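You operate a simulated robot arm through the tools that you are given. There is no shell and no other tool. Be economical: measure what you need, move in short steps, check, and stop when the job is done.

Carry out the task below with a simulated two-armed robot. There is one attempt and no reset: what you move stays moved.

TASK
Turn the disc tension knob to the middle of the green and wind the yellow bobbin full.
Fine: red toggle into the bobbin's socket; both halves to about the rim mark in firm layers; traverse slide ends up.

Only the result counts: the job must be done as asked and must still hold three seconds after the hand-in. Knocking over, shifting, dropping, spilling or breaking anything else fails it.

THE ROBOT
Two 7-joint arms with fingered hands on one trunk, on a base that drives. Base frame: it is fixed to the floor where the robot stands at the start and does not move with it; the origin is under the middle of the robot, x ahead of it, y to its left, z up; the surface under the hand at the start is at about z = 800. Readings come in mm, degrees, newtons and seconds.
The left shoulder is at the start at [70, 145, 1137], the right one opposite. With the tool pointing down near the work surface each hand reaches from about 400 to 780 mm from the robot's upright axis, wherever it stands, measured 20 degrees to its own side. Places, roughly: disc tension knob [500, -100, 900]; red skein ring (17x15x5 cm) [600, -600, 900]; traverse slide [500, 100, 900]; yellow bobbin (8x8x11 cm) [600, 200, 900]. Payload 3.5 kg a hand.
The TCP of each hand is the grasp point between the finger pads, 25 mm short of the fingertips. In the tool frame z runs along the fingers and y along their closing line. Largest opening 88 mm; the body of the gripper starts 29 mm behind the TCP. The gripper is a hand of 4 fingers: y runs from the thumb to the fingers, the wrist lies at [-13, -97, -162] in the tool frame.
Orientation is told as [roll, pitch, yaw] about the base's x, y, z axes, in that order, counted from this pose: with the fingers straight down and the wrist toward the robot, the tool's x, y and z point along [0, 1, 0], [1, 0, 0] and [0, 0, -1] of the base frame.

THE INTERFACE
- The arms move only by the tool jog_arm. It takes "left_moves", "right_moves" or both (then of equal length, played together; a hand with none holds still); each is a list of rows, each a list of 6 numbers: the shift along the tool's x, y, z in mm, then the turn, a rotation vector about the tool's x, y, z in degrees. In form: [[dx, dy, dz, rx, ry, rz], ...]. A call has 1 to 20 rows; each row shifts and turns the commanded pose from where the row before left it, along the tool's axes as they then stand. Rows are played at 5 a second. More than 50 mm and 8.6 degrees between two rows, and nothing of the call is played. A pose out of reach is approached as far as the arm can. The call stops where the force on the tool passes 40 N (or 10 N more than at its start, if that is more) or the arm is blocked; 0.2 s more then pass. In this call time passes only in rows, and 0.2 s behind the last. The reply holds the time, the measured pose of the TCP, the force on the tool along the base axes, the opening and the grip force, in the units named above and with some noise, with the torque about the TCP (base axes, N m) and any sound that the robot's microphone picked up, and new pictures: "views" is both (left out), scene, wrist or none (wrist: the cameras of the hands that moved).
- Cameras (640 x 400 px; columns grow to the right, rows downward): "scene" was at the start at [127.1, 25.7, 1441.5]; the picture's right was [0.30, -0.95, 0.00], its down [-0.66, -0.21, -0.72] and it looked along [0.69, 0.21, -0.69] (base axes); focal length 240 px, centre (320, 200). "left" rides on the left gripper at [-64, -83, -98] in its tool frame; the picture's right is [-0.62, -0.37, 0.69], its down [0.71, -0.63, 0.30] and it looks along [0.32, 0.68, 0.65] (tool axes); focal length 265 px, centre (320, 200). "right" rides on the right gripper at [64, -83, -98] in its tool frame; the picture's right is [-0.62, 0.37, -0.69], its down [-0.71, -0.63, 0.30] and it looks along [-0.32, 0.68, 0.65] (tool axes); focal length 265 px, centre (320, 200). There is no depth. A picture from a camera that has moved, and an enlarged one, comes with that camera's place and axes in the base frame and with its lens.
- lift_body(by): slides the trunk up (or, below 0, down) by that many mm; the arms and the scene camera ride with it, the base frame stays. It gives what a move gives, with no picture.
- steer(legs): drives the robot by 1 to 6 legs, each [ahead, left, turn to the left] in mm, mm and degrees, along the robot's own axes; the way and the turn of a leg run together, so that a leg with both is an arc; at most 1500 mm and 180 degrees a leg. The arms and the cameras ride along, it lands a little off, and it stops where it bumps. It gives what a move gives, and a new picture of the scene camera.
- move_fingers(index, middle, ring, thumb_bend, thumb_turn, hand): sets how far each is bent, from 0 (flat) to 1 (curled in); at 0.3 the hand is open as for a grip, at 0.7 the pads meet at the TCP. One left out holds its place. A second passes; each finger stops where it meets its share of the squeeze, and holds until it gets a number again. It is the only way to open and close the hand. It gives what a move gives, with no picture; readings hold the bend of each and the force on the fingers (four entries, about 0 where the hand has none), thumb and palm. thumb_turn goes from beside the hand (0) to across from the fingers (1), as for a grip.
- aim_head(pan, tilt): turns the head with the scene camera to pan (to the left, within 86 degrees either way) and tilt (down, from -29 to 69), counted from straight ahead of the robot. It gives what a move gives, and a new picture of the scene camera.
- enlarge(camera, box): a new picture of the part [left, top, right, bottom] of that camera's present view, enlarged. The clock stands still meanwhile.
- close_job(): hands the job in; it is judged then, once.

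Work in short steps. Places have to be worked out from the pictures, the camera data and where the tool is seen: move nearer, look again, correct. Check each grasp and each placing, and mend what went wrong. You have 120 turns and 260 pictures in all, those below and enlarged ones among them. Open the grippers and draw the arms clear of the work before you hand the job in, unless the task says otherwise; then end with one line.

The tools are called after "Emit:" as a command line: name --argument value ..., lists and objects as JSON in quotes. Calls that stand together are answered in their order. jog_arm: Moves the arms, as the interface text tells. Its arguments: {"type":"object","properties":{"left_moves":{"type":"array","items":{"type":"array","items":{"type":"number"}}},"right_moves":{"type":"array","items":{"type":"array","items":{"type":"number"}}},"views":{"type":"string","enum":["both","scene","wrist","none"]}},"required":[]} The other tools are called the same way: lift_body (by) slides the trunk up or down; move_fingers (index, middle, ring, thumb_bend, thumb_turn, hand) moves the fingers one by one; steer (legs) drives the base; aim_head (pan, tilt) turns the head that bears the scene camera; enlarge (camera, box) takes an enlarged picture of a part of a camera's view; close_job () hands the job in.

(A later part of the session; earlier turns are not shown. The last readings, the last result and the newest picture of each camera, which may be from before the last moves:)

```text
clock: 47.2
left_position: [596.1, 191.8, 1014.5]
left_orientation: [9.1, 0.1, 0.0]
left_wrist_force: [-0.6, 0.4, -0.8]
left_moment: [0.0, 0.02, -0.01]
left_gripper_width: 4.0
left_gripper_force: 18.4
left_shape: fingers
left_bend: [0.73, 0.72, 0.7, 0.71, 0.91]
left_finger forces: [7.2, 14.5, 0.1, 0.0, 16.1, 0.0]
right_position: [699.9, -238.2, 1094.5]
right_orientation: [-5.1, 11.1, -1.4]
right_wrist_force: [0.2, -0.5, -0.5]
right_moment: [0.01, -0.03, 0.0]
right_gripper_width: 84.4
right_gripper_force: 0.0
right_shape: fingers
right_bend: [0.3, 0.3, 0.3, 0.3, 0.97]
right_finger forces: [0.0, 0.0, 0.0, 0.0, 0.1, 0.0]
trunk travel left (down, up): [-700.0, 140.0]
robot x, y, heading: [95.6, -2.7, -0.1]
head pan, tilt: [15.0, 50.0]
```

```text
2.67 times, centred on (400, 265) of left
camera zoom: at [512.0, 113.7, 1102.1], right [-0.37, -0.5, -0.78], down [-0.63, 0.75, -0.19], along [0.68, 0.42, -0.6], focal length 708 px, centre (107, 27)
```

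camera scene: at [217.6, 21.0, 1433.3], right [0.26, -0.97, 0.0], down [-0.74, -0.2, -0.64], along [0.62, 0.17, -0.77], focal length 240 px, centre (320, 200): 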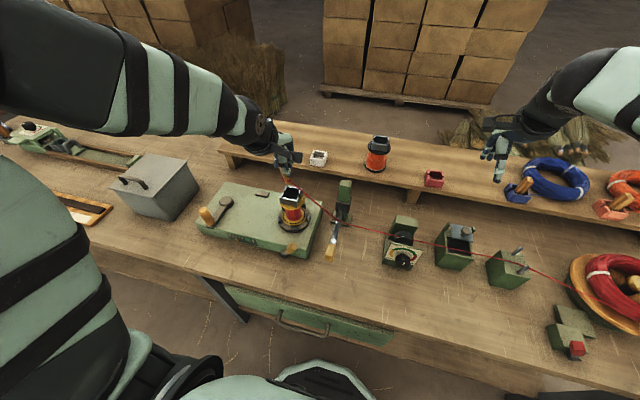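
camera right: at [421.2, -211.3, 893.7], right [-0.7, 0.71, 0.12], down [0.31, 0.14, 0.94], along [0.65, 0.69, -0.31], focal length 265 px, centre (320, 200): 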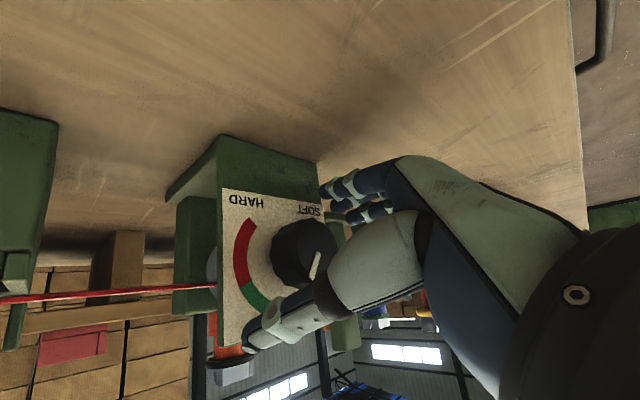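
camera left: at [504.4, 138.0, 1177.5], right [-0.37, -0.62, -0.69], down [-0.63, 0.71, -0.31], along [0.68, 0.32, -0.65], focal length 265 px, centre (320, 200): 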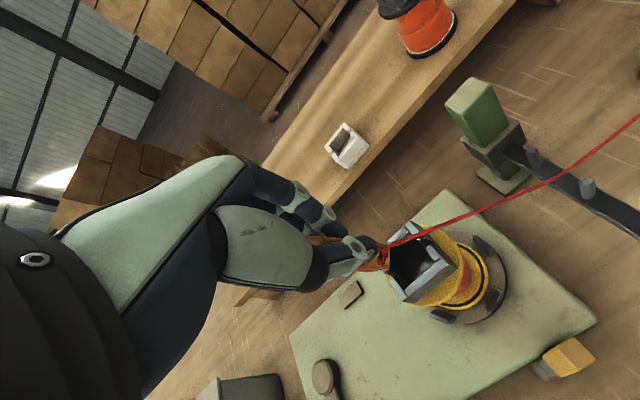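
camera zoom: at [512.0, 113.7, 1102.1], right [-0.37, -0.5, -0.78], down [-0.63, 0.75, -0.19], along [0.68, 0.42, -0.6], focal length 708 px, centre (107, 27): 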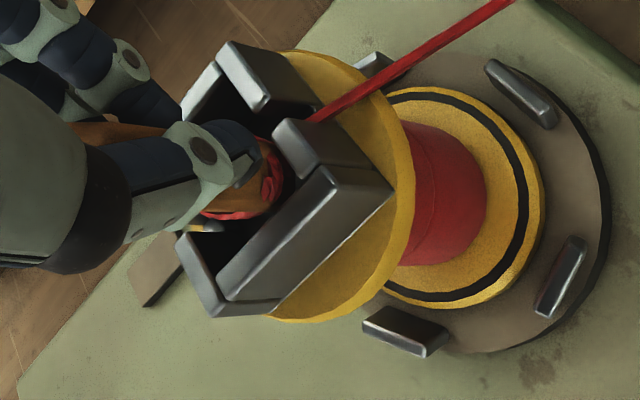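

It is going in without contact and the thread runs through the slot. I lower it further.

Emit:
jog_arm --left_moves '[[-0.9, 0, 5.9, 0, 0, 0], [-0.9, 0, 5.9, 0, 0, 0]]' --views "none"

Emit:
enlarge --camera "scene" --box '[260, 150, 330, 220]'

Emit:
enlarge --camera "left" --box '[300, 190, 500, 340]'

```text
clock: 47.8
left_position: [595.8, 192.3, 1005.4]
left_orientation: [8.9, -0.4, 0.1]
left_wrist_force: [4.1, 1.6, 7.7]
left_moment: [0.04, -0.09, -0.01]
left_gripper_width: 3.6
left_gripper_force: 21.6
left_shape: fingers
left_bend: [0.74, 0.72, 0.7, 0.71, 0.91]
left_finger forces: [8.5, 18.3, 0.1, 0.0, 16.2, 0.1]
right_position: [698.1, -239.3, 1094.6]
right_orientation: [-5.2, 11.0, -1.2]
right_wrist_force: [-0.1, -0.6, -0.2]
right_moment: [0.0, -0.01, 0.02]
right_gripper_width: 84.4
right_gripper_force: 0.1
right_shape: fingers
right_bend: [0.3, 0.3, 0.3, 0.3, 0.97]
right_finger forces: [0.0, 0.0, 0.1, 0.0, 0.0, 0.1]
trunk travel left (down, up): [-700.0, 140.0]
robot x, y, heading: [98.9, -1.6, -0.1]
head pan, tilt: [15.0, 50.0]
```

```text
5.71 times, centred on (295, 185) of scene
camera zoom: at [218.7, 20.7, 1433.4], right [0.26, -0.97, 0.0], down [-0.74, -0.2, -0.64], along [0.62, 0.17, -0.77], focal length 1370 px, centre (463, 286)
```

zoom: 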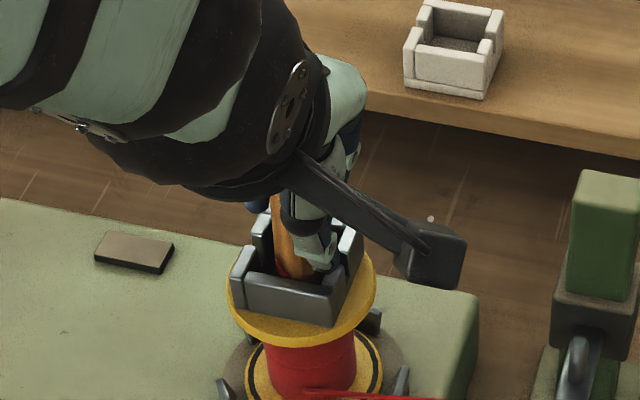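

```text
2.67 times, centred on (400, 265) of left
camera zoom: at [511.1, 113.7, 1091.4], right [-0.36, -0.5, -0.78], down [-0.63, 0.75, -0.19], along [0.69, 0.42, -0.59], focal length 708 px, centre (107, 27)
```

zoom: 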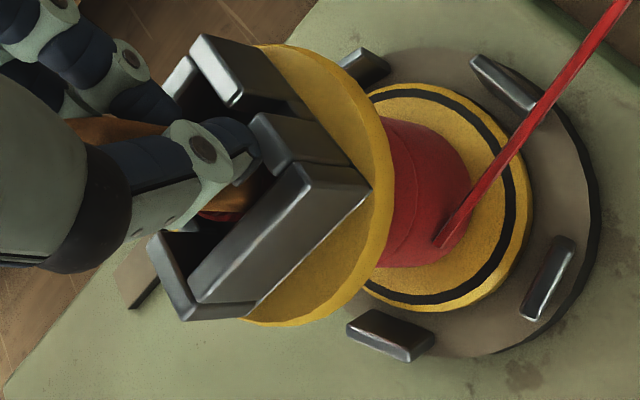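

The toggle has seated: the thread now runs to the bobbin core and the wrist feels bottom contact. I release a little, then rise straight up.

Emit:
move_fingers --hand "left" --index 0.6 --middle 0.6 --ring 0.6 --thumb_bend 0.6

Emit:
jog_arm --left_moves '[[2, 0, -14.8, 0, 0, 0], [2.4, 0, -14.8, 0, 0, 0], [3.6, 0, -24.7, 0, 0, 0], [3.6, 0, -24.7, 0, 0, 0]]' --views "both"

Emit:
enlarge --camera "scene" --box '[270, 160, 370, 260]'

```text
clock: 48.8
left_position: [596.2, 192.1, 1002.4]
left_orientation: [9.0, -0.1, 0.0]
left_wrist_force: [-0.7, 0.3, -1.2]
left_moment: [-0.03, 0.01, 0.01]
left_gripper_width: 19.6
left_gripper_force: 0.1
left_shape: fingers
left_bend: [0.6, 0.6, 0.6, 0.6, 0.97]
left_finger forces: [0.0, 0.0, 0.0, 0.0, 0.0, 0.1]
right_position: [699.9, -238.4, 1094.8]
right_orientation: [-5.2, 11.1, -1.3]
right_wrist_force: [0.9, -0.4, -0.9]
right_moment: [-0.03, -0.01, 0.01]
right_gripper_width: 84.3
right_gripper_force: 0.0
right_shape: fingers
right_bend: [0.3, 0.3, 0.3, 0.3, 0.97]
right_finger forces: [0.1, 0.1, 0.1, 0.0, 0.0, 0.0]
trunk travel left (down, up): [-700.0, 140.0]
robot x, y, heading: [98.3, -1.2, 0.1]
head pan, tilt: [15.0, 50.0]
```

```text
clock: 49.8
left_position: [597.2, 192.4, 1079.9]
left_orientation: [9.0, 0.0, 0.0]
left_wrist_force: [-1.0, 0.2, 0.5]
left_moment: [0.01, -0.03, 0.01]
left_gripper_width: 19.1
left_gripper_force: 0.0
left_shape: fingers
left_bend: [0.6, 0.6, 0.6, 0.6, 0.97]
left_finger forces: [0.0, 0.1, 0.0, 0.0, 0.0, 0.0]
right_position: [698.5, -238.1, 1094.2]
right_orientation: [-5.1, 11.1, -1.3]
right_wrist_force: [-0.7, -0.5, -0.6]
right_moment: [-0.01, 0.01, -0.01]
right_gripper_width: 84.7
right_gripper_force: 0.1
right_shape: fingers
right_bend: [0.3, 0.3, 0.3, 0.3, 0.97]
right_finger forces: [0.0, 0.0, 0.0, 0.0, 0.1, 0.0]
trunk travel left (down, up): [-700.0, 140.0]
robot x, y, heading: [95.1, 0.1, 0.2]
head pan, tilt: [15.0, 50.0]
camera scene: at [218.8, 20.8, 1433.2], right [0.26, -0.97, 0.0], down [-0.74, -0.2, -0.64], along [0.62, 0.17, -0.77], focal length 240 px, centre (320, 200)
camera left: at [512.8, 113.5, 1167.5], right [-0.37, -0.5, -0.78], down [-0.63, 0.75, -0.19], along [0.68, 0.42, -0.59], focal length 265 px, centre (320, 200)
```

scene: 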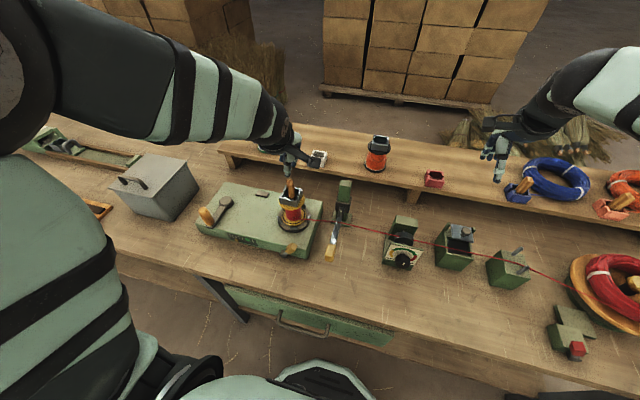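
left: 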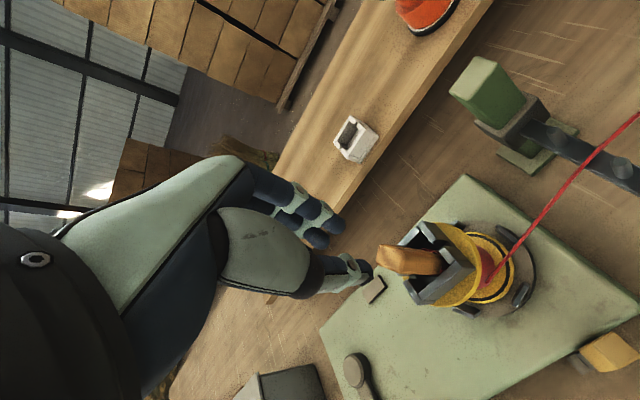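

```text
4.00 times, centred on (320, 210) of scene
camera zoom: at [218.8, 20.8, 1433.2], right [0.26, -0.97, 0.0], down [-0.74, -0.2, -0.64], along [0.62, 0.17, -0.77], focal length 959 px, centre (320, 160)
```

zoom: 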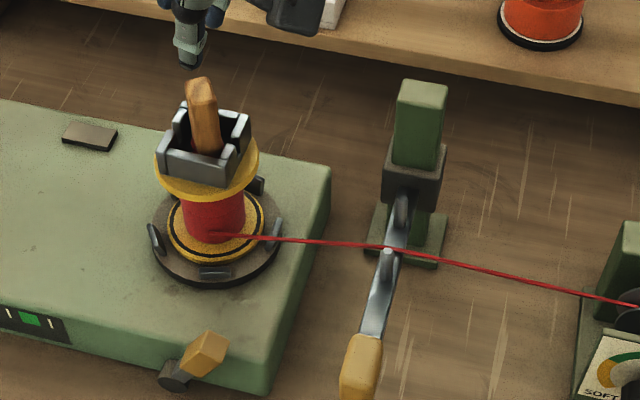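

The toggle stands in the bobbin socket with the thread on the lower half. I move the left hand over to the crank and open it, for a close look at the handle.

Emit:
jog_arm --left_moves '[[3, 0, -20, 0, 0, 0], [3, 0, -20, 0, -4.5, 0], [0, 0, 0, 0, -4.5, 0], [38, -14, 0, 0, 0, 0], [38, -14, 0, 0, 0, 0], [38, -14, 0, 0, 0, 0], [38, -14, 0, 0, 0, 0], [38, -14, 0, 0, 0, 0], [36, -14, 0, 0, 0, 0]]' --views "none"

Emit:
move_fingers --hand "left" --index 0.3 --middle 0.3 --ring 0.3 --thumb_bend 0.3

Emit:
jog_arm --left_moves '[[0, 0, 30, 0, 0, 0], [0, 0, 30, 0, 0, 0]]' --views "both"

```text
clock: 51.8
left_position: [527.4, 418.6, 1118.9]
left_orientation: [0.0, 0.1, 0.0]
left_wrist_force: [0.2, 0.1, 0.0]
left_moment: [0.01, -0.01, -0.02]
left_gripper_width: 19.5
left_gripper_force: 0.1
left_shape: fingers
left_bend: [0.6, 0.6, 0.6, 0.6, 0.97]
left_finger forces: [0.0, 0.0, 0.0, 0.1, 0.0, 0.0]
left hand out of reach, approached as far as the arm can: row 9
right_position: [699.4, -237.9, 1095.0]
right_orientation: [-5.2, 11.0, -1.4]
right_wrist_force: [0.3, 0.2, 0.3]
right_moment: [0.0, 0.03, 0.0]
right_gripper_width: 84.5
right_gripper_force: 0.0
right_shape: fingers
right_bend: [0.3, 0.3, 0.3, 0.3, 0.97]
right_finger forces: [0.0, 0.1, 0.1, 0.1, 0.1, 0.0]
trunk travel left (down, up): [-700.0, 140.0]
robot x, y, heading: [95.8, -1.0, -0.0]
head pan, tilt: [15.0, 50.0]
```

```text
clock: 52.8
left_position: [527.4, 416.8, 1118.6]
left_orientation: [0.0, 0.0, 0.0]
left_wrist_force: [-0.1, -0.2, -0.4]
left_moment: [-0.03, 0.06, -0.04]
left_gripper_width: 84.4
left_gripper_force: 0.0
left_shape: fingers
left_bend: [0.3, 0.3, 0.3, 0.3, 0.97]
left_finger forces: [0.0, 0.0, 0.0, 0.0, 0.1, 0.0]
right_position: [700.0, -237.3, 1095.9]
right_orientation: [-5.2, 11.1, -1.4]
right_wrist_force: [0.7, -0.5, -0.4]
right_moment: [-0.02, 0.03, -0.02]
right_gripper_width: 84.5
right_gripper_force: 0.1
right_shape: fingers
right_bend: [0.3, 0.3, 0.3, 0.3, 0.97]
right_finger forces: [0.1, 0.0, 0.0, 0.0, 0.0, 0.2]
trunk travel left (down, up): [-700.0, 140.0]
robot x, y, heading: [99.8, 3.6, 0.4]
head pan, tilt: [15.0, 50.0]
```

```text
clock: 53.4
left_position: [526.8, 413.7, 1057.9]
left_orientation: [0.1, 0.1, 0.0]
left_wrist_force: [-0.6, -0.4, 0.0]
left_moment: [0.0, 0.01, 0.03]
left_gripper_width: 84.8
left_gripper_force: 0.1
left_shape: fingers
left_bend: [0.3, 0.3, 0.3, 0.3, 0.97]
left_finger forces: [0.0, 0.1, 0.1, 0.1, 0.1, 0.1]
right_position: [699.7, -236.1, 1094.0]
right_orientation: [-5.3, 11.0, -1.3]
right_wrist_force: [-0.1, -0.2, -0.5]
right_moment: [-0.04, 0.0, -0.01]
right_gripper_width: 84.3
right_gripper_force: 0.1
right_shape: fingers
right_bend: [0.3, 0.3, 0.3, 0.3, 0.97]
right_finger forces: [0.0, 0.0, 0.0, 0.1, 0.1, 0.0]
trunk travel left (down, up): [-700.0, 140.0]
robot x, y, heading: [95.0, -0.3, 0.2]
head pan, tilt: [15.0, 50.0]
camera scene: at [220.1, 21.8, 1433.1], right [0.26, -0.97, 0.0], down [-0.74, -0.2, -0.64], along [0.62, 0.17, -0.77], focal length 240 px, centre (320, 200)
camera left: at [441.5, 349.9, 1156.7], right [-0.37, -0.62, -0.69], down [-0.63, 0.71, -0.3], along [0.68, 0.32, -0.65], focal length 265 px, centre (320, 200)
```

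scene: 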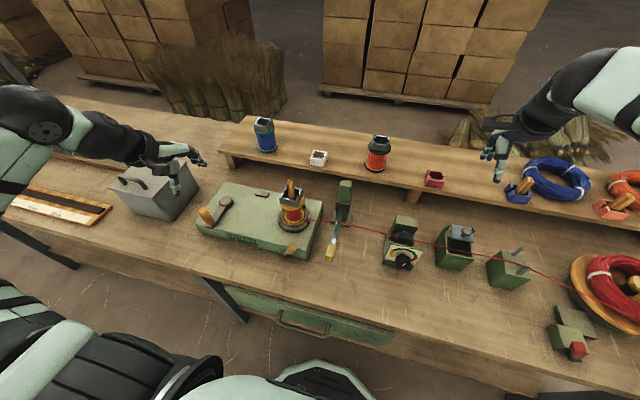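
left: 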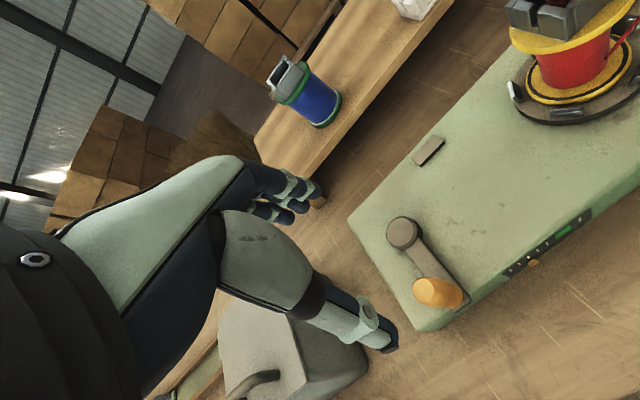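

The grip knob is at about (511,419,905) with the hub at (586,411), so the radius is about 75 mm. To put the crank circle in comfortable left-hand reach and the slide in right-hand reach, I shift the robot left 200 mm.

Emit:
steer --legs '[[-10, 200, 0]]'

Emit:
aim_head --pan 0 --tilt 55

```text
clock: 55.0
left_position: [514.1, 610.2, 1058.2]
left_orientation: [0.1, 0.0, 0.2]
left_wrist_force: [0.0, 0.0, 0.1]
left_moment: [0.0, 0.01, -0.02]
left_gripper_width: 84.5
left_gripper_force: 0.0
left_shape: fingers
left_bend: [0.3, 0.3, 0.3, 0.3, 0.97]
left_finger forces: [0.0, 0.0, 0.0, 0.0, 0.1, 0.0]
right_position: [689.4, -40.0, 1093.6]
right_orientation: [-5.1, 10.9, -1.2]
right_wrist_force: [-0.4, -0.1, -0.2]
right_moment: [0.03, -0.01, -0.02]
right_gripper_width: 84.1
right_gripper_force: 0.1
right_shape: fingers
right_bend: [0.3, 0.3, 0.3, 0.3, 0.97]
right_finger forces: [0.0, 0.1, 0.1, 0.0, 0.0, 0.1]
trunk travel left (down, up): [-700.0, 140.0]
robot x, y, heading: [85.8, 198.8, 0.2]
head pan, tilt: [15.0, 50.0]
camera scene: at [209.7, 217.8, 1433.1], right [0.26, -0.96, 0.0], down [-0.74, -0.2, -0.64], along [0.62, 0.17, -0.77], focal length 240 px, centre (320, 200)
```

scene: 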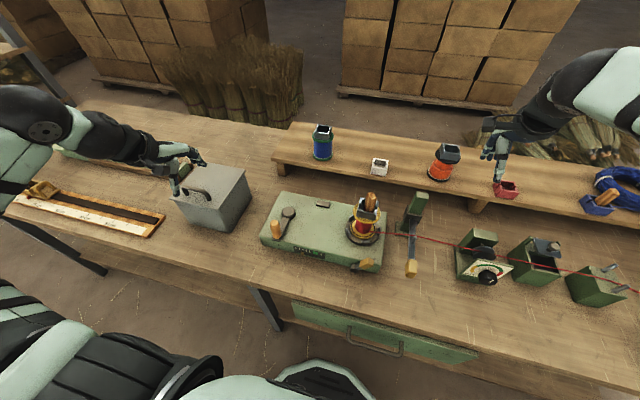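

```text
clock: 55.7
left_position: [515.1, 613.4, 1057.4]
left_orientation: [0.1, 0.0, 0.2]
left_wrist_force: [0.0, 0.1, 0.4]
left_moment: [0.01, -0.01, -0.01]
left_gripper_width: 84.7
left_gripper_force: 0.1
left_shape: fingers
left_bend: [0.3, 0.3, 0.3, 0.3, 0.97]
left_finger forces: [0.1, 0.0, 0.0, 0.0, 0.0, 0.1]
right_position: [690.7, -38.0, 1094.9]
right_orientation: [-5.2, 11.0, -1.3]
right_wrist_force: [1.1, -0.6, -0.3]
right_moment: [-0.01, -0.04, -0.02]
right_gripper_width: 84.4
right_gripper_force: 0.0
right_shape: fingers
right_bend: [0.3, 0.3, 0.3, 0.3, 0.97]
right_finger forces: [0.1, 0.0, 0.0, 0.1, 0.0, 0.1]
trunk travel left (down, up): [-700.0, 140.0]
robot x, y, heading: [88.2, 199.7, 0.1]
head pan, tilt: [0.0, 55.0]
camera scene: at [207.3, 200.5, 1426.6], right [0.0, -1.0, 0.0], down [-0.82, 0.0, -0.57], along [0.57, 0.0, -0.82], focal length 240 px, centre (320, 200)
```

scene: 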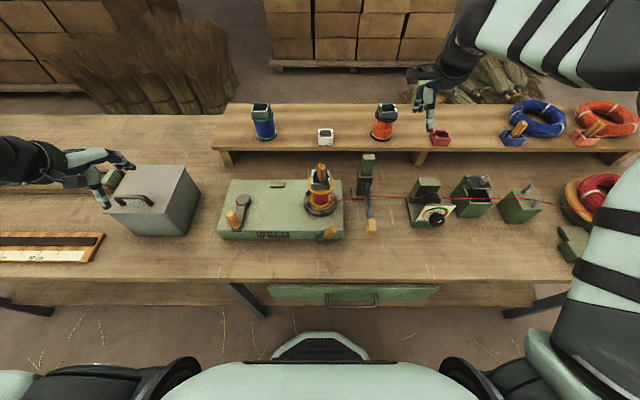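

This is a clean frontal view. I zoom in on the crank, gauge, bobbin and slide.

Emit:
enlarge --camera "scene" --box '[210, 150, 390, 250]'

Emit:
enlarge --camera "scene" --box '[340, 140, 400, 240]'

```text
3.56 times, centred on (300, 200) of scene
camera zoom: at [207.3, 200.5, 1426.6], right [0.0, -1.0, 0.0], down [-0.82, 0.0, -0.57], along [0.57, 0.0, -0.82], focal length 852 px, centre (391, 200)
```

zoom: 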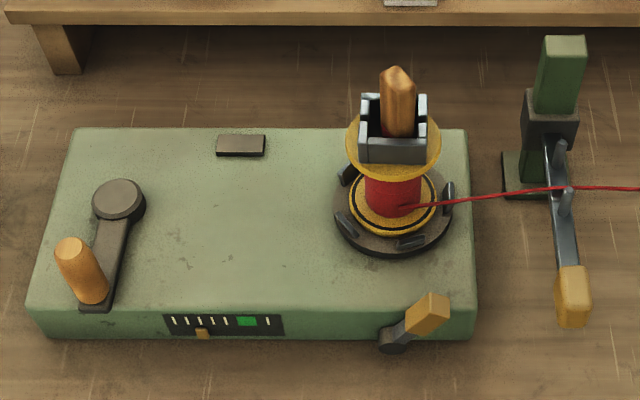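

```text
4.00 times, centred on (370, 190) of scene
camera zoom: at [207.3, 200.5, 1426.6], right [0.0, -1.0, 0.0], down [-0.82, 0.0, -0.57], along [0.57, 0.0, -0.82], focal length 959 px, centre (120, 240)
```

zoom: 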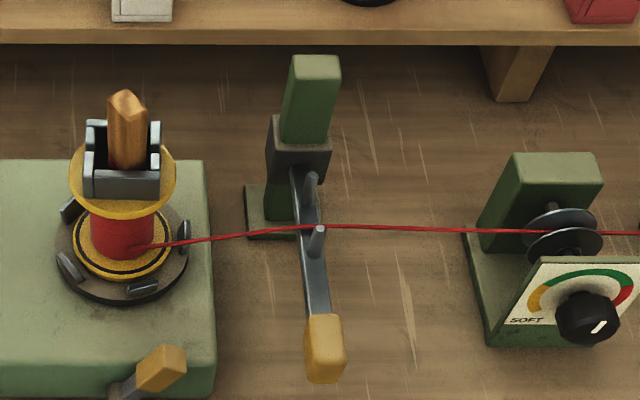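

The knob stands at about (511,418.5) from z 866 to 933, with the hub at (584,412). I bring the open left hand over it and down.

Emit:
jog_arm --left_moves '[[-39, -1, 0, 0, 0, 0], [-39, -1, 0, 0, 0, 0], [-39, -1, 0, 0, 0, 0], [-39, -1, 0, 0, 0, 0], [-38.5, 0, 0, 0, 0, 0], [0, 0, 35, 0, 0, 0], [0, 0, 35, 0, 0, 0]]' --views "both"

```text
clock: 57.3
left_position: [512.6, 417.4, 986.0]
left_orientation: [0.0, 0.0, 0.2]
left_wrist_force: [0.6, 0.5, -0.8]
left_moment: [-0.01, -0.01, 0.02]
left_gripper_width: 84.4
left_gripper_force: 0.0
left_shape: fingers
left_bend: [0.3, 0.3, 0.3, 0.3, 0.97]
left_finger forces: [0.1, 0.0, 0.0, 0.0, 0.0, 0.1]
right_position: [690.4, -37.3, 1094.3]
right_orientation: [-5.2, 11.2, -1.2]
right_wrist_force: [0.1, -0.2, -0.6]
right_moment: [0.01, -0.01, 0.02]
right_gripper_width: 84.7
right_gripper_force: 0.1
right_shape: fingers
right_bend: [0.3, 0.3, 0.3, 0.3, 0.97]
right_finger forces: [0.1, 0.0, 0.0, 0.0, 0.0, 0.1]
trunk travel left (down, up): [-700.0, 140.0]
robot x, y, heading: [86.9, 196.5, 0.1]
head pan, tilt: [0.0, 55.0]
camera scene: at [208.6, 199.9, 1426.5], right [0.0, -1.0, 0.0], down [-0.82, 0.0, -0.57], along [0.57, 0.0, -0.82], focal length 240 px, centre (320, 200)
camera left: at [428.3, 353.7, 1084.6], right [-0.37, -0.62, -0.69], down [-0.63, 0.71, -0.3], along [0.68, 0.33, -0.65], focal length 265 px, centre (320, 200)
```

scene: 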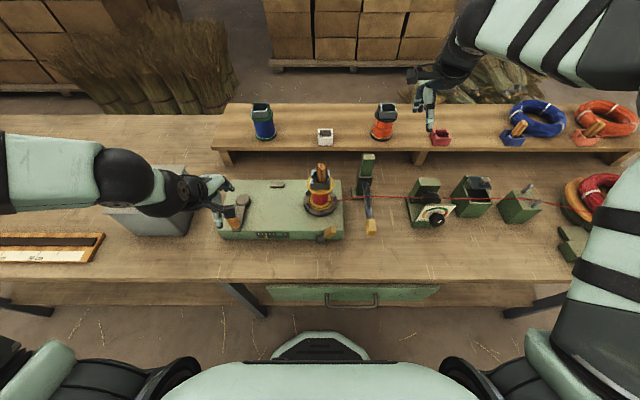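
left: 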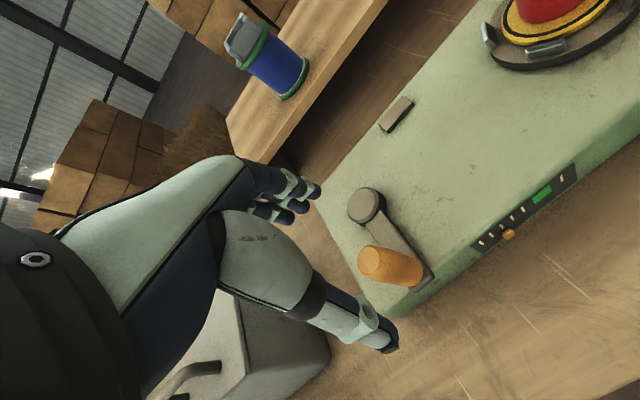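

The alignment is right. I pre-close slightly and lower to z≈928.

Emit:
move_fingers --hand "left" --index 0.42 --middle 0.42 --ring 0.42 --thumb_bend 0.42

Emit:
jog_arm --left_moves '[[2, -2, 30, 0, 0, 0], [0, 0, 29, 0, 0, 0]]' --views "wrist"

Emit:
move_fingers --hand "left" --index 0.7 --middle 0.7 --ring 0.7 --thumb_bend 0.7

Emit:
enlarge --camera "left" --box '[220, 140, 460, 380]'

```text
clock: 58.3
left_position: [512.4, 418.4, 985.2]
left_orientation: [0.0, 0.0, 0.1]
left_wrist_force: [0.2, 0.2, 0.3]
left_moment: [-0.01, 0.0, 0.0]
left_gripper_width: 60.0
left_gripper_force: 0.1
left_shape: fingers
left_bend: [0.42, 0.42, 0.42, 0.42, 0.97]
left_finger forces: [0.0, 0.0, 0.0, 0.0, 0.0, 0.0]
right_position: [689.8, -37.5, 1094.5]
right_orientation: [-5.3, 11.0, -1.2]
right_wrist_force: [-0.3, -0.3, 0.1]
right_moment: [-0.01, -0.03, 0.01]
right_gripper_width: 84.5
right_gripper_force: 0.1
right_shape: fingers
right_bend: [0.3, 0.3, 0.3, 0.3, 0.97]
right_finger forces: [0.0, 0.1, 0.0, 0.1, 0.1, 0.1]
trunk travel left (down, up): [-700.0, 140.0]
robot x, y, heading: [82.4, 198.5, 0.2]
head pan, tilt: [0.0, 55.0]
```

```text
clock: 58.9
left_position: [510.6, 417.3, 926.4]
left_orientation: [0.0, 0.1, 0.1]
left_wrist_force: [0.4, -0.2, -0.1]
left_moment: [-0.01, 0.01, 0.01]
left_gripper_width: 59.8
left_gripper_force: 0.1
left_shape: fingers
left_bend: [0.42, 0.42, 0.42, 0.42, 0.97]
left_finger forces: [0.0, 0.0, 0.0, 0.1, 0.0, 0.0]
right_position: [690.3, -37.7, 1093.4]
right_orientation: [-5.1, 11.1, -1.2]
right_wrist_force: [0.7, 0.8, -0.1]
right_moment: [0.06, -0.04, -0.02]
right_gripper_width: 84.4
right_gripper_force: 0.0
right_shape: fingers
right_bend: [0.3, 0.3, 0.3, 0.3, 0.97]
right_finger forces: [0.1, 0.1, 0.0, 0.1, 0.0, 0.0]
trunk travel left (down, up): [-700.0, 140.0]
robot x, y, heading: [88.6, 197.0, 0.2]
head pan, tilt: [0.0, 55.0]
camera left: at [426.9, 354.6, 1026.9], right [-0.37, -0.62, -0.69], down [-0.63, 0.71, -0.3], along [0.68, 0.33, -0.65], focal length 265 px, centre (320, 200)
```

left: 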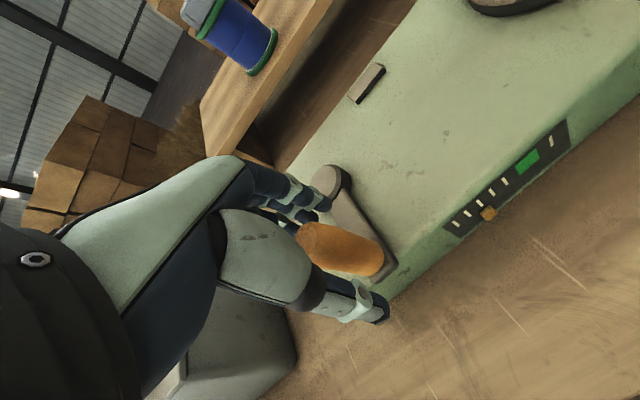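

```text
clock: 59.9
left_position: [511.9, 418.7, 927.7]
left_orientation: [-0.1, 0.0, 0.2]
left_wrist_force: [7.0, 0.6, 1.2]
left_moment: [0.03, -0.18, 0.02]
left_gripper_width: 14.4
left_gripper_force: 7.8
left_shape: fingers
left_bend: [0.61, 0.64, 0.7, 0.65, 0.97]
left_finger forces: [6.2, 5.3, 0.1, 0.0, 4.0, 0.0]
right_position: [691.3, -37.7, 1092.9]
right_orientation: [-5.1, 11.2, -1.3]
right_wrist_force: [-0.4, -0.3, -0.2]
right_moment: [0.0, 0.01, -0.01]
right_gripper_width: 84.6
right_gripper_force: 0.0
right_shape: fingers
right_bend: [0.3, 0.3, 0.3, 0.3, 0.97]
right_finger forces: [0.0, 0.0, 0.1, 0.1, 0.0, 0.0]
trunk travel left (down, up): [-700.0, 140.0]
robot x, y, heading: [87.6, 197.3, 0.2]
head pan, tilt: [0.0, 55.0]
```

```text
1.67 times, centred on (340, 260) of left
camera zoom: at [427.7, 354.7, 1027.3], right [-0.37, -0.62, -0.69], down [-0.63, 0.71, -0.3], along [0.68, 0.33, -0.65], focal length 442 px, centre (287, 100)
```

zoom: 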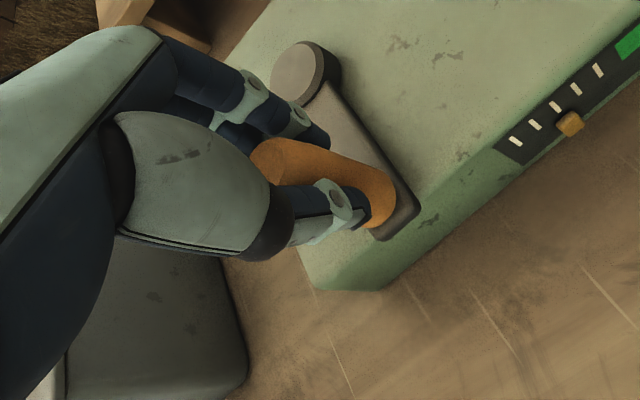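

The knob is gripped. I firm up and test a 40° clockwise crank motion, knob toward +y.

Emit:
move_fingers --hand "left" --index 0.78 --middle 0.78 --thumb_bend 0.78

Emit:
jog_arm --left_moves '[[24.6, 6.6, 0, 0, 0, 0], [20.8, 14.6, 0, 0, 0, 0]]' --views "scene"

Emit:
enlarge --camera "scene" --box '[210, 150, 390, 250]'

```text
clock: 60.9
left_position: [512.2, 419.9, 926.9]
left_orientation: [0.1, 0.1, 0.1]
left_wrist_force: [7.7, 1.7, -5.1]
left_moment: [0.01, -0.13, 0.04]
left_gripper_width: 12.4
left_gripper_force: 16.5
left_shape: fingers
left_bend: [0.71, 0.63, 0.7, 0.68, 0.94]
left_finger forces: [10.5, 10.9, 0.0, 0.0, 12.0, 0.1]
right_position: [692.2, -38.1, 1093.3]
right_orientation: [-5.2, 11.2, -1.2]
right_wrist_force: [0.0, 1.1, 0.5]
right_moment: [0.01, 0.01, 0.0]
right_gripper_width: 84.3
right_gripper_force: 0.0
right_shape: fingers
right_bend: [0.3, 0.3, 0.3, 0.3, 0.97]
right_finger forces: [0.0, 0.1, 0.0, 0.0, 0.1, 0.1]
trunk travel left (down, up): [-700.0, 140.0]
robot x, y, heading: [87.7, 197.7, 0.2]
head pan, tilt: [0.0, 55.0]
```

```text
clock: 61.5
left_position: [530.4, 469.2, 927.3]
left_orientation: [0.1, 0.2, 0.1]
left_wrist_force: [-5.7, 2.0, -6.8]
left_moment: [-0.02, 0.12, -0.02]
left_gripper_width: 12.7
left_gripper_force: 19.4
left_shape: fingers
left_bend: [0.71, 0.72, 0.7, 0.67, 0.91]
left_finger forces: [7.3, 13.4, 0.1, 0.0, 17.7, 0.0]
right_position: [690.9, -35.4, 1094.6]
right_orientation: [-5.3, 11.2, -1.1]
right_wrist_force: [0.7, 0.6, -0.2]
right_moment: [0.0, 0.01, -0.01]
right_gripper_width: 84.3
right_gripper_force: 0.0
right_shape: fingers
right_bend: [0.3, 0.3, 0.3, 0.3, 0.97]
right_finger forces: [0.0, 0.0, 0.0, 0.1, 0.0, 0.0]
trunk travel left (down, up): [-700.0, 140.0]
robot x, y, heading: [88.2, 199.8, 0.2]
head pan, tilt: [0.0, 55.0]
camera scene: at [207.8, 202.7, 1426.5], right [0.0, -1.0, 0.0], down [-0.82, -0.01, -0.57], along [0.57, 0.0, -0.82], focal length 240 px, centre (320, 200)
```

scene: 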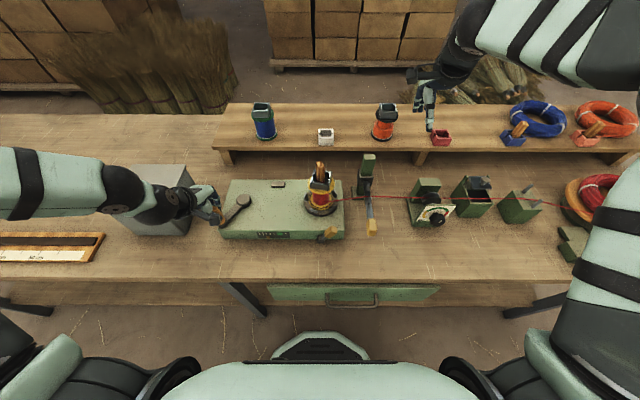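

```text
3.56 times, centred on (300, 200) of scene
camera zoom: at [207.8, 202.7, 1426.5], right [0.0, -1.0, 0.0], down [-0.82, -0.01, -0.57], along [0.57, 0.0, -0.82], focal length 852 px, centre (391, 200)
```

zoom: 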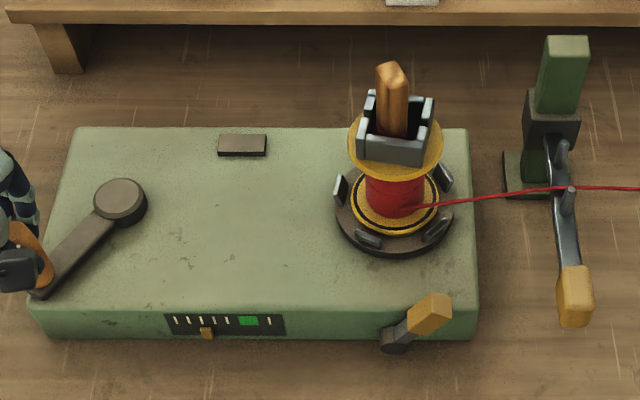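

The crank and bobbin turn together, both clockwise. I do one full revolution (10 rows × 36°) and inspect.

Emit:
jog_arm --left_moves '[[20.6, 40.3, 0, 0, 0, 0], [-7.1, 44.8, 0, 0, 0, 0], [-32, 32, 0, 0, 0, 0], [-44.8, 7.1, 0, 0, 0, 0], [-40.3, -20.6, 0, 0, 0, 0], [-20.6, -40.3, 0, 0, 0, 0], [7.1, -44.8, 0, 0, 0, 0], [32, -32, 0, 0, 0, 0], [44.8, -7.1, 0, 0, 0, 0], [40.3, 20.6, 0, 0, 0, 0]]' --views "none"

Emit:
enlarge --camera "scene" --box '[210, 150, 390, 250]'

```text
clock: 63.7
left_position: [533.2, 460.7, 931.0]
left_orientation: [0.0, 0.0, 0.0]
left_wrist_force: [-1.3, -1.4, 0.4]
left_moment: [0.0, 0.0, 0.01]
left_gripper_width: 0.0
left_gripper_force: 0.8
left_shape: fingers
left_bend: [0.73, 0.75, 0.7, 0.74, 0.94]
left_finger forces: [0.0, 0.0, 1.7, 0.0, 0.0, 0.1]
right_position: [690.3, -38.2, 1095.4]
right_orientation: [-5.1, 11.1, -1.3]
right_wrist_force: [0.7, 0.5, 0.0]
right_moment: [-0.02, -0.02, 0.02]
right_gripper_width: 84.6
right_gripper_force: 0.1
right_shape: fingers
right_bend: [0.3, 0.3, 0.3, 0.3, 0.97]
right_finger forces: [0.0, 0.0, 0.0, 0.0, 0.1, 0.1]
trunk travel left (down, up): [-700.0, 140.0]
robot x, y, heading: [83.2, 196.5, 0.1]
head pan, tilt: [0.0, 55.0]
```

```text
3.56 times, centred on (300, 200) of scene
camera zoom: at [207.2, 200.2, 1426.6], right [0.0, -1.0, 0.0], down [-0.82, 0.0, -0.57], along [0.57, 0.0, -0.82], focal length 852 px, centre (391, 200)
```

zoom: 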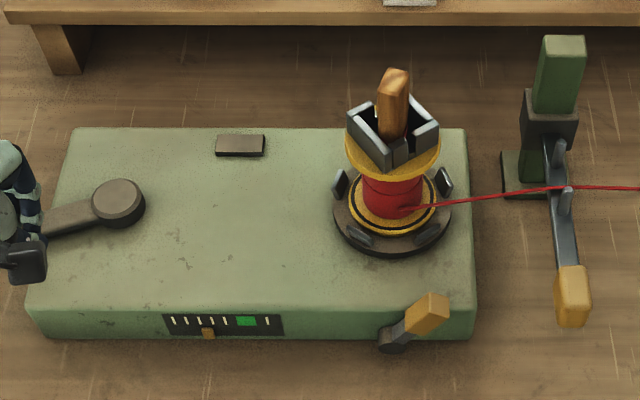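

The grip slipped partway, with the crank now pointing toward +y. I open, lift, and look to get a better estimate of the crank circle.

Emit:
move_fingers --hand "left" --index 0.42 --middle 0.42 --ring 0.42 --thumb_bend 0.42

Emit:
jog_arm --left_moves '[[0, 0, -35, 0, 0, 0], [0, -20, -35, 0, 0, 0], [0, -40, 0, 0, 0, 0], [0, -40, 0, 0, 0, 0]]' --views "wrist"

Emit:
enlarge --camera "scene" --box '[200, 150, 300, 250]'

```text
clock: 64.7
left_position: [533.0, 459.9, 931.2]
left_orientation: [0.1, 0.0, 0.3]
left_wrist_force: [0.2, -2.9, -0.1]
left_moment: [-0.03, 0.05, -0.16]
left_gripper_width: 59.1
left_gripper_force: 1.6
left_shape: fingers
left_bend: [0.42, 0.42, 0.42, 0.42, 0.97]
left_finger forces: [0.0, 0.1, 3.1, 0.1, 0.0, 0.0]
right_position: [690.1, -38.8, 1093.7]
right_orientation: [-5.1, 11.1, -1.2]
right_wrist_force: [0.1, -0.2, 0.4]
right_moment: [0.04, -0.03, 0.02]
right_gripper_width: 84.8
right_gripper_force: 0.0
right_shape: fingers
right_bend: [0.3, 0.3, 0.3, 0.3, 0.97]
right_finger forces: [0.0, 0.0, 0.0, 0.0, 0.0, 0.0]
trunk travel left (down, up): [-700.0, 140.0]
robot x, y, heading: [85.0, 194.8, 0.2]
head pan, tilt: [0.0, 55.0]
```

```text
clock: 65.7
left_position: [473.3, 483.1, 1006.0]
left_orientation: [-0.1, 0.1, 0.2]
left_wrist_force: [0.5, -0.5, 0.5]
left_moment: [0.0, -0.04, 0.01]
left_gripper_width: 58.6
left_gripper_force: 0.2
left_shape: fingers
left_bend: [0.42, 0.42, 0.42, 0.42, 0.97]
left_finger forces: [0.0, 0.0, 0.1, 0.0, 0.1, 0.0]
left hand out of reach, approached as far as the arm can: row 3, 4
right_position: [690.3, -36.0, 1094.7]
right_orientation: [-5.2, 11.1, -1.2]
right_wrist_force: [0.6, -0.3, 0.3]
right_moment: [-0.04, -0.04, 0.0]
right_gripper_width: 84.5
right_gripper_force: 0.1
right_shape: fingers
right_bend: [0.3, 0.3, 0.3, 0.3, 0.97]
right_finger forces: [0.0, 0.0, 0.0, 0.0, 0.0, 0.0]
trunk travel left (down, up): [-700.0, 140.0]
robot x, y, heading: [86.6, 198.0, 0.1]
head pan, tilt: [0.0, 55.0]
camera left: at [389.2, 418.8, 1105.7], right [-0.37, -0.62, -0.69], down [-0.63, 0.71, -0.3], along [0.68, 0.33, -0.66], focal length 265 px, centre (320, 200)
```

left: 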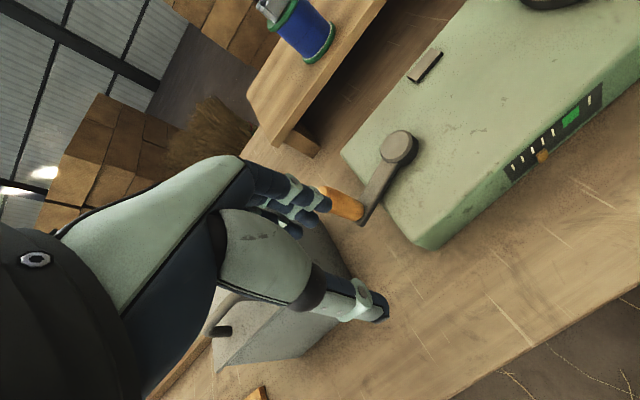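

```text
4.00 times, centred on (250, 200) of scene
camera zoom: at [208.3, 200.6, 1426.5], right [0.0, -1.0, 0.0], down [-0.82, 0.0, -0.57], along [0.57, 0.0, -0.82], focal length 959 px, centre (600, 200)
```

zoom: 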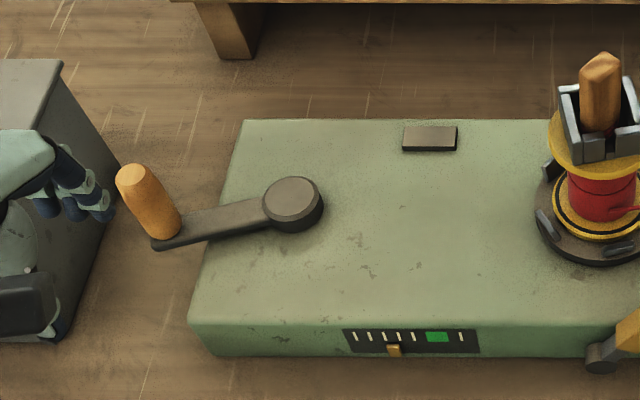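

Refitting the circle from three knob positions gives centre ≈ (600,417) and R ≈ 88 mm; my earlier radius was too small. The knob is now at about (565,498). I regrip there, a bit deeper.

Emit:
jog_arm --left_moves '[[5, 31, 0, 0, 0, 0], [5, 31, 0, 0, 0, 0], [5, 30, 0, 0, 0, 0], [0, 0, 30, 0, 0, 0]]' --views "wrist"

Emit:
enlarge --camera "scene" --box '[190, 150, 290, 250]'

```text
clock: 66.7
left_position: [566.5, 496.2, 977.0]
left_orientation: [0.0, 0.1, 0.2]
left_wrist_force: [0.0, 0.0, -0.5]
left_moment: [-0.04, -0.02, 0.0]
left_gripper_width: 59.3
left_gripper_force: 0.0
left_shape: fingers
left_bend: [0.42, 0.42, 0.42, 0.42, 0.97]
left_finger forces: [0.0, 0.1, 0.0, 0.0, 0.0, 0.0]
right_position: [690.6, -37.8, 1094.1]
right_orientation: [-5.2, 11.1, -1.1]
right_wrist_force: [0.2, 0.1, 0.3]
right_moment: [0.01, -0.01, 0.02]
right_gripper_width: 84.4
right_gripper_force: 0.1
right_shape: fingers
right_bend: [0.3, 0.3, 0.3, 0.3, 0.97]
right_finger forces: [0.0, 0.0, 0.1, 0.0, 0.0, 0.0]
trunk travel left (down, up): [-700.0, 140.0]
robot x, y, heading: [87.0, 194.1, 0.2]
head pan, tilt: [0.0, 55.0]
camera left: at [483.2, 432.9, 1075.2], right [-0.37, -0.62, -0.69], down [-0.63, 0.71, -0.3], along [0.68, 0.33, -0.66], focal length 265 px, centre (320, 200)
```

left: 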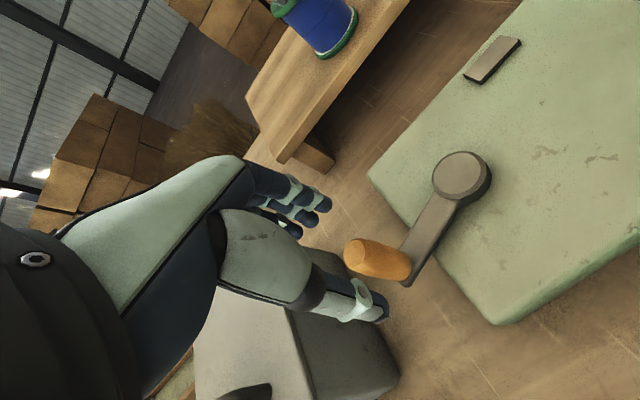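

```text
4.00 times, centred on (240, 200) of scene
camera zoom: at [209.0, 200.2, 1426.4], right [0.0, -1.0, 0.0], down [-0.82, 0.0, -0.57], along [0.57, 0.0, -0.82], focal length 959 px, centre (640, 200)
```

zoom: 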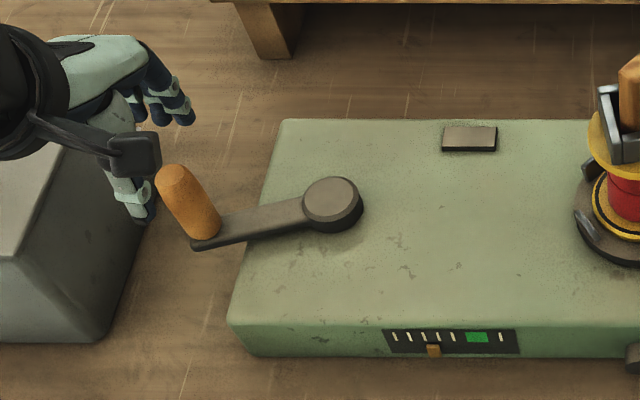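

The knob spans about z 881–941 at (566,497), exactly under the TCP. I lower to z≈915 and grip.

Emit:
jog_arm --left_moves '[[0, 0, 31, 0, 0, 0], [0, 0, 31, 0, 0, 0]]' --views "none"

Emit:
move_fingers --hand "left" --index 0.8 --middle 0.8 --ring 0.8 --thumb_bend 0.8

```text
clock: 67.3
left_position: [566.9, 499.3, 917.1]
left_orientation: [0.1, 0.0, 0.2]
left_wrist_force: [0.2, -0.1, 0.3]
left_moment: [-0.02, -0.01, -0.01]
left_gripper_width: 59.0
left_gripper_force: 0.1
left_shape: fingers
left_bend: [0.42, 0.42, 0.42, 0.42, 0.97]
left_finger forces: [0.1, 0.1, 0.0, 0.0, 0.1, 0.1]
right_position: [691.6, -37.6, 1093.5]
right_orientation: [-5.2, 11.1, -1.3]
right_wrist_force: [0.2, -1.3, -0.3]
right_moment: [-0.02, -0.01, -0.01]
right_gripper_width: 84.5
right_gripper_force: 0.0
right_shape: fingers
right_bend: [0.3, 0.3, 0.3, 0.3, 0.97]
right_finger forces: [0.0, 0.1, 0.0, 0.0, 0.1, 0.0]
trunk travel left (down, up): [-700.0, 140.0]
robot x, y, heading: [87.4, 198.6, -0.0]
head pan, tilt: [0.0, 55.0]
```

```text
clock: 68.3
left_position: [565.6, 499.2, 916.1]
left_orientation: [0.0, 0.2, 0.3]
left_wrist_force: [0.9, 0.2, -7.6]
left_moment: [0.02, 0.06, -0.01]
left_gripper_width: 11.4
left_gripper_force: 17.4
left_shape: fingers
left_bend: [0.72, 0.72, 0.8, 0.67, 0.92]
left_finger forces: [9.1, 9.6, 0.0, 0.0, 16.1, 0.0]
right_position: [691.3, -37.6, 1094.2]
right_orientation: [-5.2, 11.1, -1.3]
right_wrist_force: [0.0, -0.3, -0.1]
right_moment: [0.02, 0.0, -0.01]
right_gripper_width: 84.4
right_gripper_force: 0.1
right_shape: fingers
right_bend: [0.3, 0.3, 0.3, 0.3, 0.97]
right_finger forces: [0.1, 0.0, 0.0, 0.0, 0.0, 0.1]
trunk travel left (down, up): [-700.0, 140.0]
robot x, y, heading: [87.7, 197.7, -0.3]
head pan, tilt: [0.0, 55.0]
```

A good balanced grip. I crank 80° clockwise slowly on the new circle and check that the grip holds.

Emit:
jog_arm --left_moves '[[6.7, 29.7, 0, 0, 0, 0], [-3.9, 30.2, 0, 0, 0, 0], [-13.9, 27, 0, 0, 0, 0], [-22.3, 20.6, 0, 0, 0, 0]]' --views "none"

Emit:
enlarge --camera "scene" --box '[200, 140, 380, 250]'

```text
clock: 69.3
left_position: [675.2, 460.9, 915.5]
left_orientation: [-0.1, -0.3, 0.1]
left_wrist_force: [9.9, 6.7, 9.3]
left_moment: [0.16, -0.18, -0.01]
left_gripper_width: 10.6
left_gripper_force: 20.8
left_shape: fingers
left_bend: [0.72, 0.73, 0.8, 0.68, 0.93]
left_finger forces: [10.7, 16.6, 0.0, 0.0, 14.2, 0.1]
right_position: [690.6, -38.4, 1092.6]
right_orientation: [-5.2, 11.1, -1.2]
right_wrist_force: [0.8, 0.0, -0.8]
right_moment: [0.01, 0.0, -0.02]
right_gripper_width: 84.5
right_gripper_force: 0.0
right_shape: fingers
right_bend: [0.3, 0.3, 0.3, 0.3, 0.97]
right_finger forces: [0.0, 0.0, 0.0, 0.1, 0.0, 0.0]
trunk travel left (down, up): [-700.0, 140.0]
robot x, y, heading: [90.3, 200.8, 0.5]
head pan, tilt: [0.0, 55.0]
```

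```text
3.56 times, centred on (290, 195) of scene
camera zoom: at [209.1, 198.3, 1426.5], right [0.0, -1.0, 0.0], down [-0.82, 0.0, -0.57], along [0.57, 0.0, -0.82], focal length 852 px, centre (427, 218)
```

zoom: 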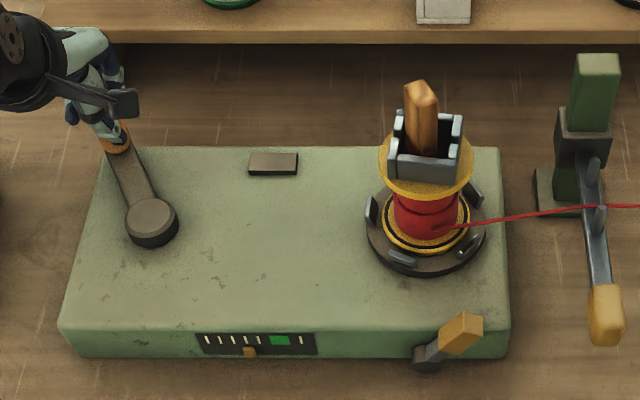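

The hand holds well, the bobbin turns, and a thread layer is growing on the lower half. I complete the revolution.

Emit:
jog_arm --left_moves '[[-28.1, 11.9, 0, 0, 0, 0], [-30.6, 1.4, 0, 0, 0, 0], [-29.2, -9.1, 0, 0, 0, 0], [-24.4, -18.5, 0, 0, 0, 0], [-16.5, -25.8, 0, 0, 0, 0], [-6.7, -29.9, 0, 0, 0, 0], [3.9, -30.4, 0, 0, 0, 0], [14, -27.2, 0, 0, 0, 0], [22.4, -20.7, 0, 0, 0, 0], [28.2, -11.8, 0, 0, 0, 0], [30.6, -1.4, 0, 0, 0, 0], [29.2, 9.1, 0, 0, 0, 0], [24.4, 18.5, 0, 0, 0, 0], [16.5, 25.8, 0, 0, 0, 0]]' --views "none"

Emit:
enlarge --camera "scene" --box '[200, 140, 380, 250]'

```text
clock: 72.3
left_position: [563.7, 498.1, 913.7]
left_orientation: [0.2, 0.1, 0.3]
left_wrist_force: [-5.9, 4.9, 7.3]
left_moment: [0.04, 0.06, -0.09]
left_gripper_width: 9.3
left_gripper_force: 23.7
left_shape: fingers
left_bend: [0.73, 0.74, 0.8, 0.71, 0.89]
left_finger forces: [9.5, 16.5, 0.1, 0.1, 21.1, 0.1]
right_position: [689.2, -36.4, 1095.5]
right_orientation: [-5.1, 11.0, -1.2]
right_wrist_force: [-0.8, -0.2, 0.2]
right_moment: [-0.02, -0.02, 0.02]
right_gripper_width: 84.5
right_gripper_force: 0.0
right_shape: fingers
right_bend: [0.3, 0.3, 0.3, 0.3, 0.97]
right_finger forces: [0.1, 0.0, 0.1, 0.0, 0.1, 0.1]
trunk travel left (down, up): [-700.0, 140.0]
robot x, y, heading: [87.5, 192.5, 0.3]
head pan, tilt: [0.0, 55.0]
```

```text
3.56 times, centred on (290, 195) of scene
camera zoom: at [206.0, 201.1, 1426.7], right [0.01, -1.0, 0.0], down [-0.82, 0.0, -0.57], along [0.57, 0.0, -0.82], focal length 852 px, centre (427, 218)
```

zoom: 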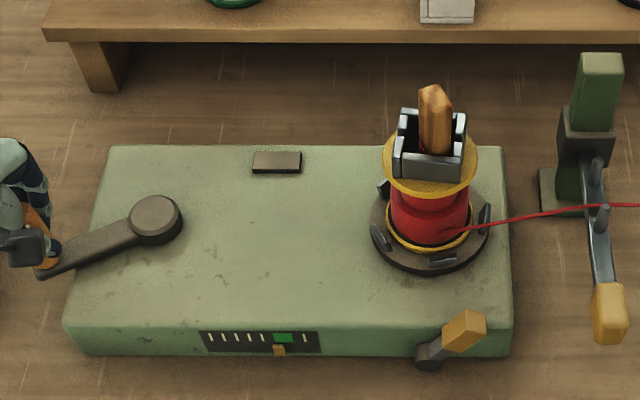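

The lower half has grown fast and the gauge pointer has moved into the green. I zoom in to judge it against the rim mark.

Emit:
enlarge --camera "scene" --box '[295, 155, 350, 220]'

Emit:
enlarge --camera "scene" --box '[250, 225, 300, 245]'

```text
6.15 times, centred on (322, 188) of scene
camera zoom: at [206.0, 201.1, 1426.7], right [0.01, -1.0, 0.0], down [-0.82, 0.0, -0.57], along [0.57, 0.0, -0.82], focal length 1476 px, centre (305, 277)
```

zoom: 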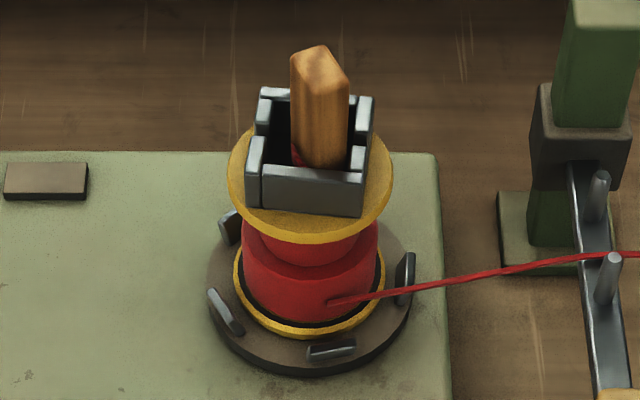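

```text
12.80 times, centred on (275, 235) of scene
camera zoom: at [206.0, 201.1, 1426.7], right [0.01, -1.0, 0.0], down [-0.82, 0.0, -0.57], along [0.57, 0.0, -0.82], focal length 3069 px, centre (896, -248)
```

zoom: 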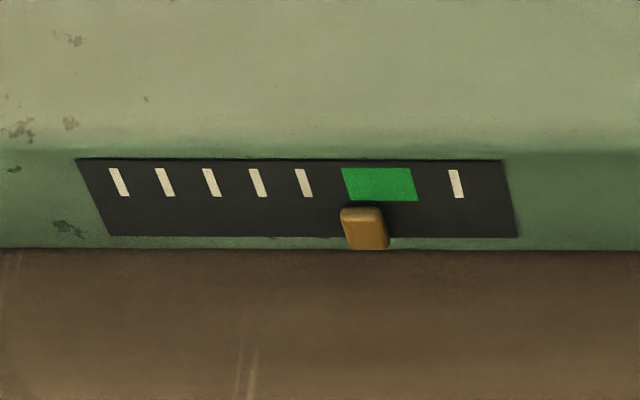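

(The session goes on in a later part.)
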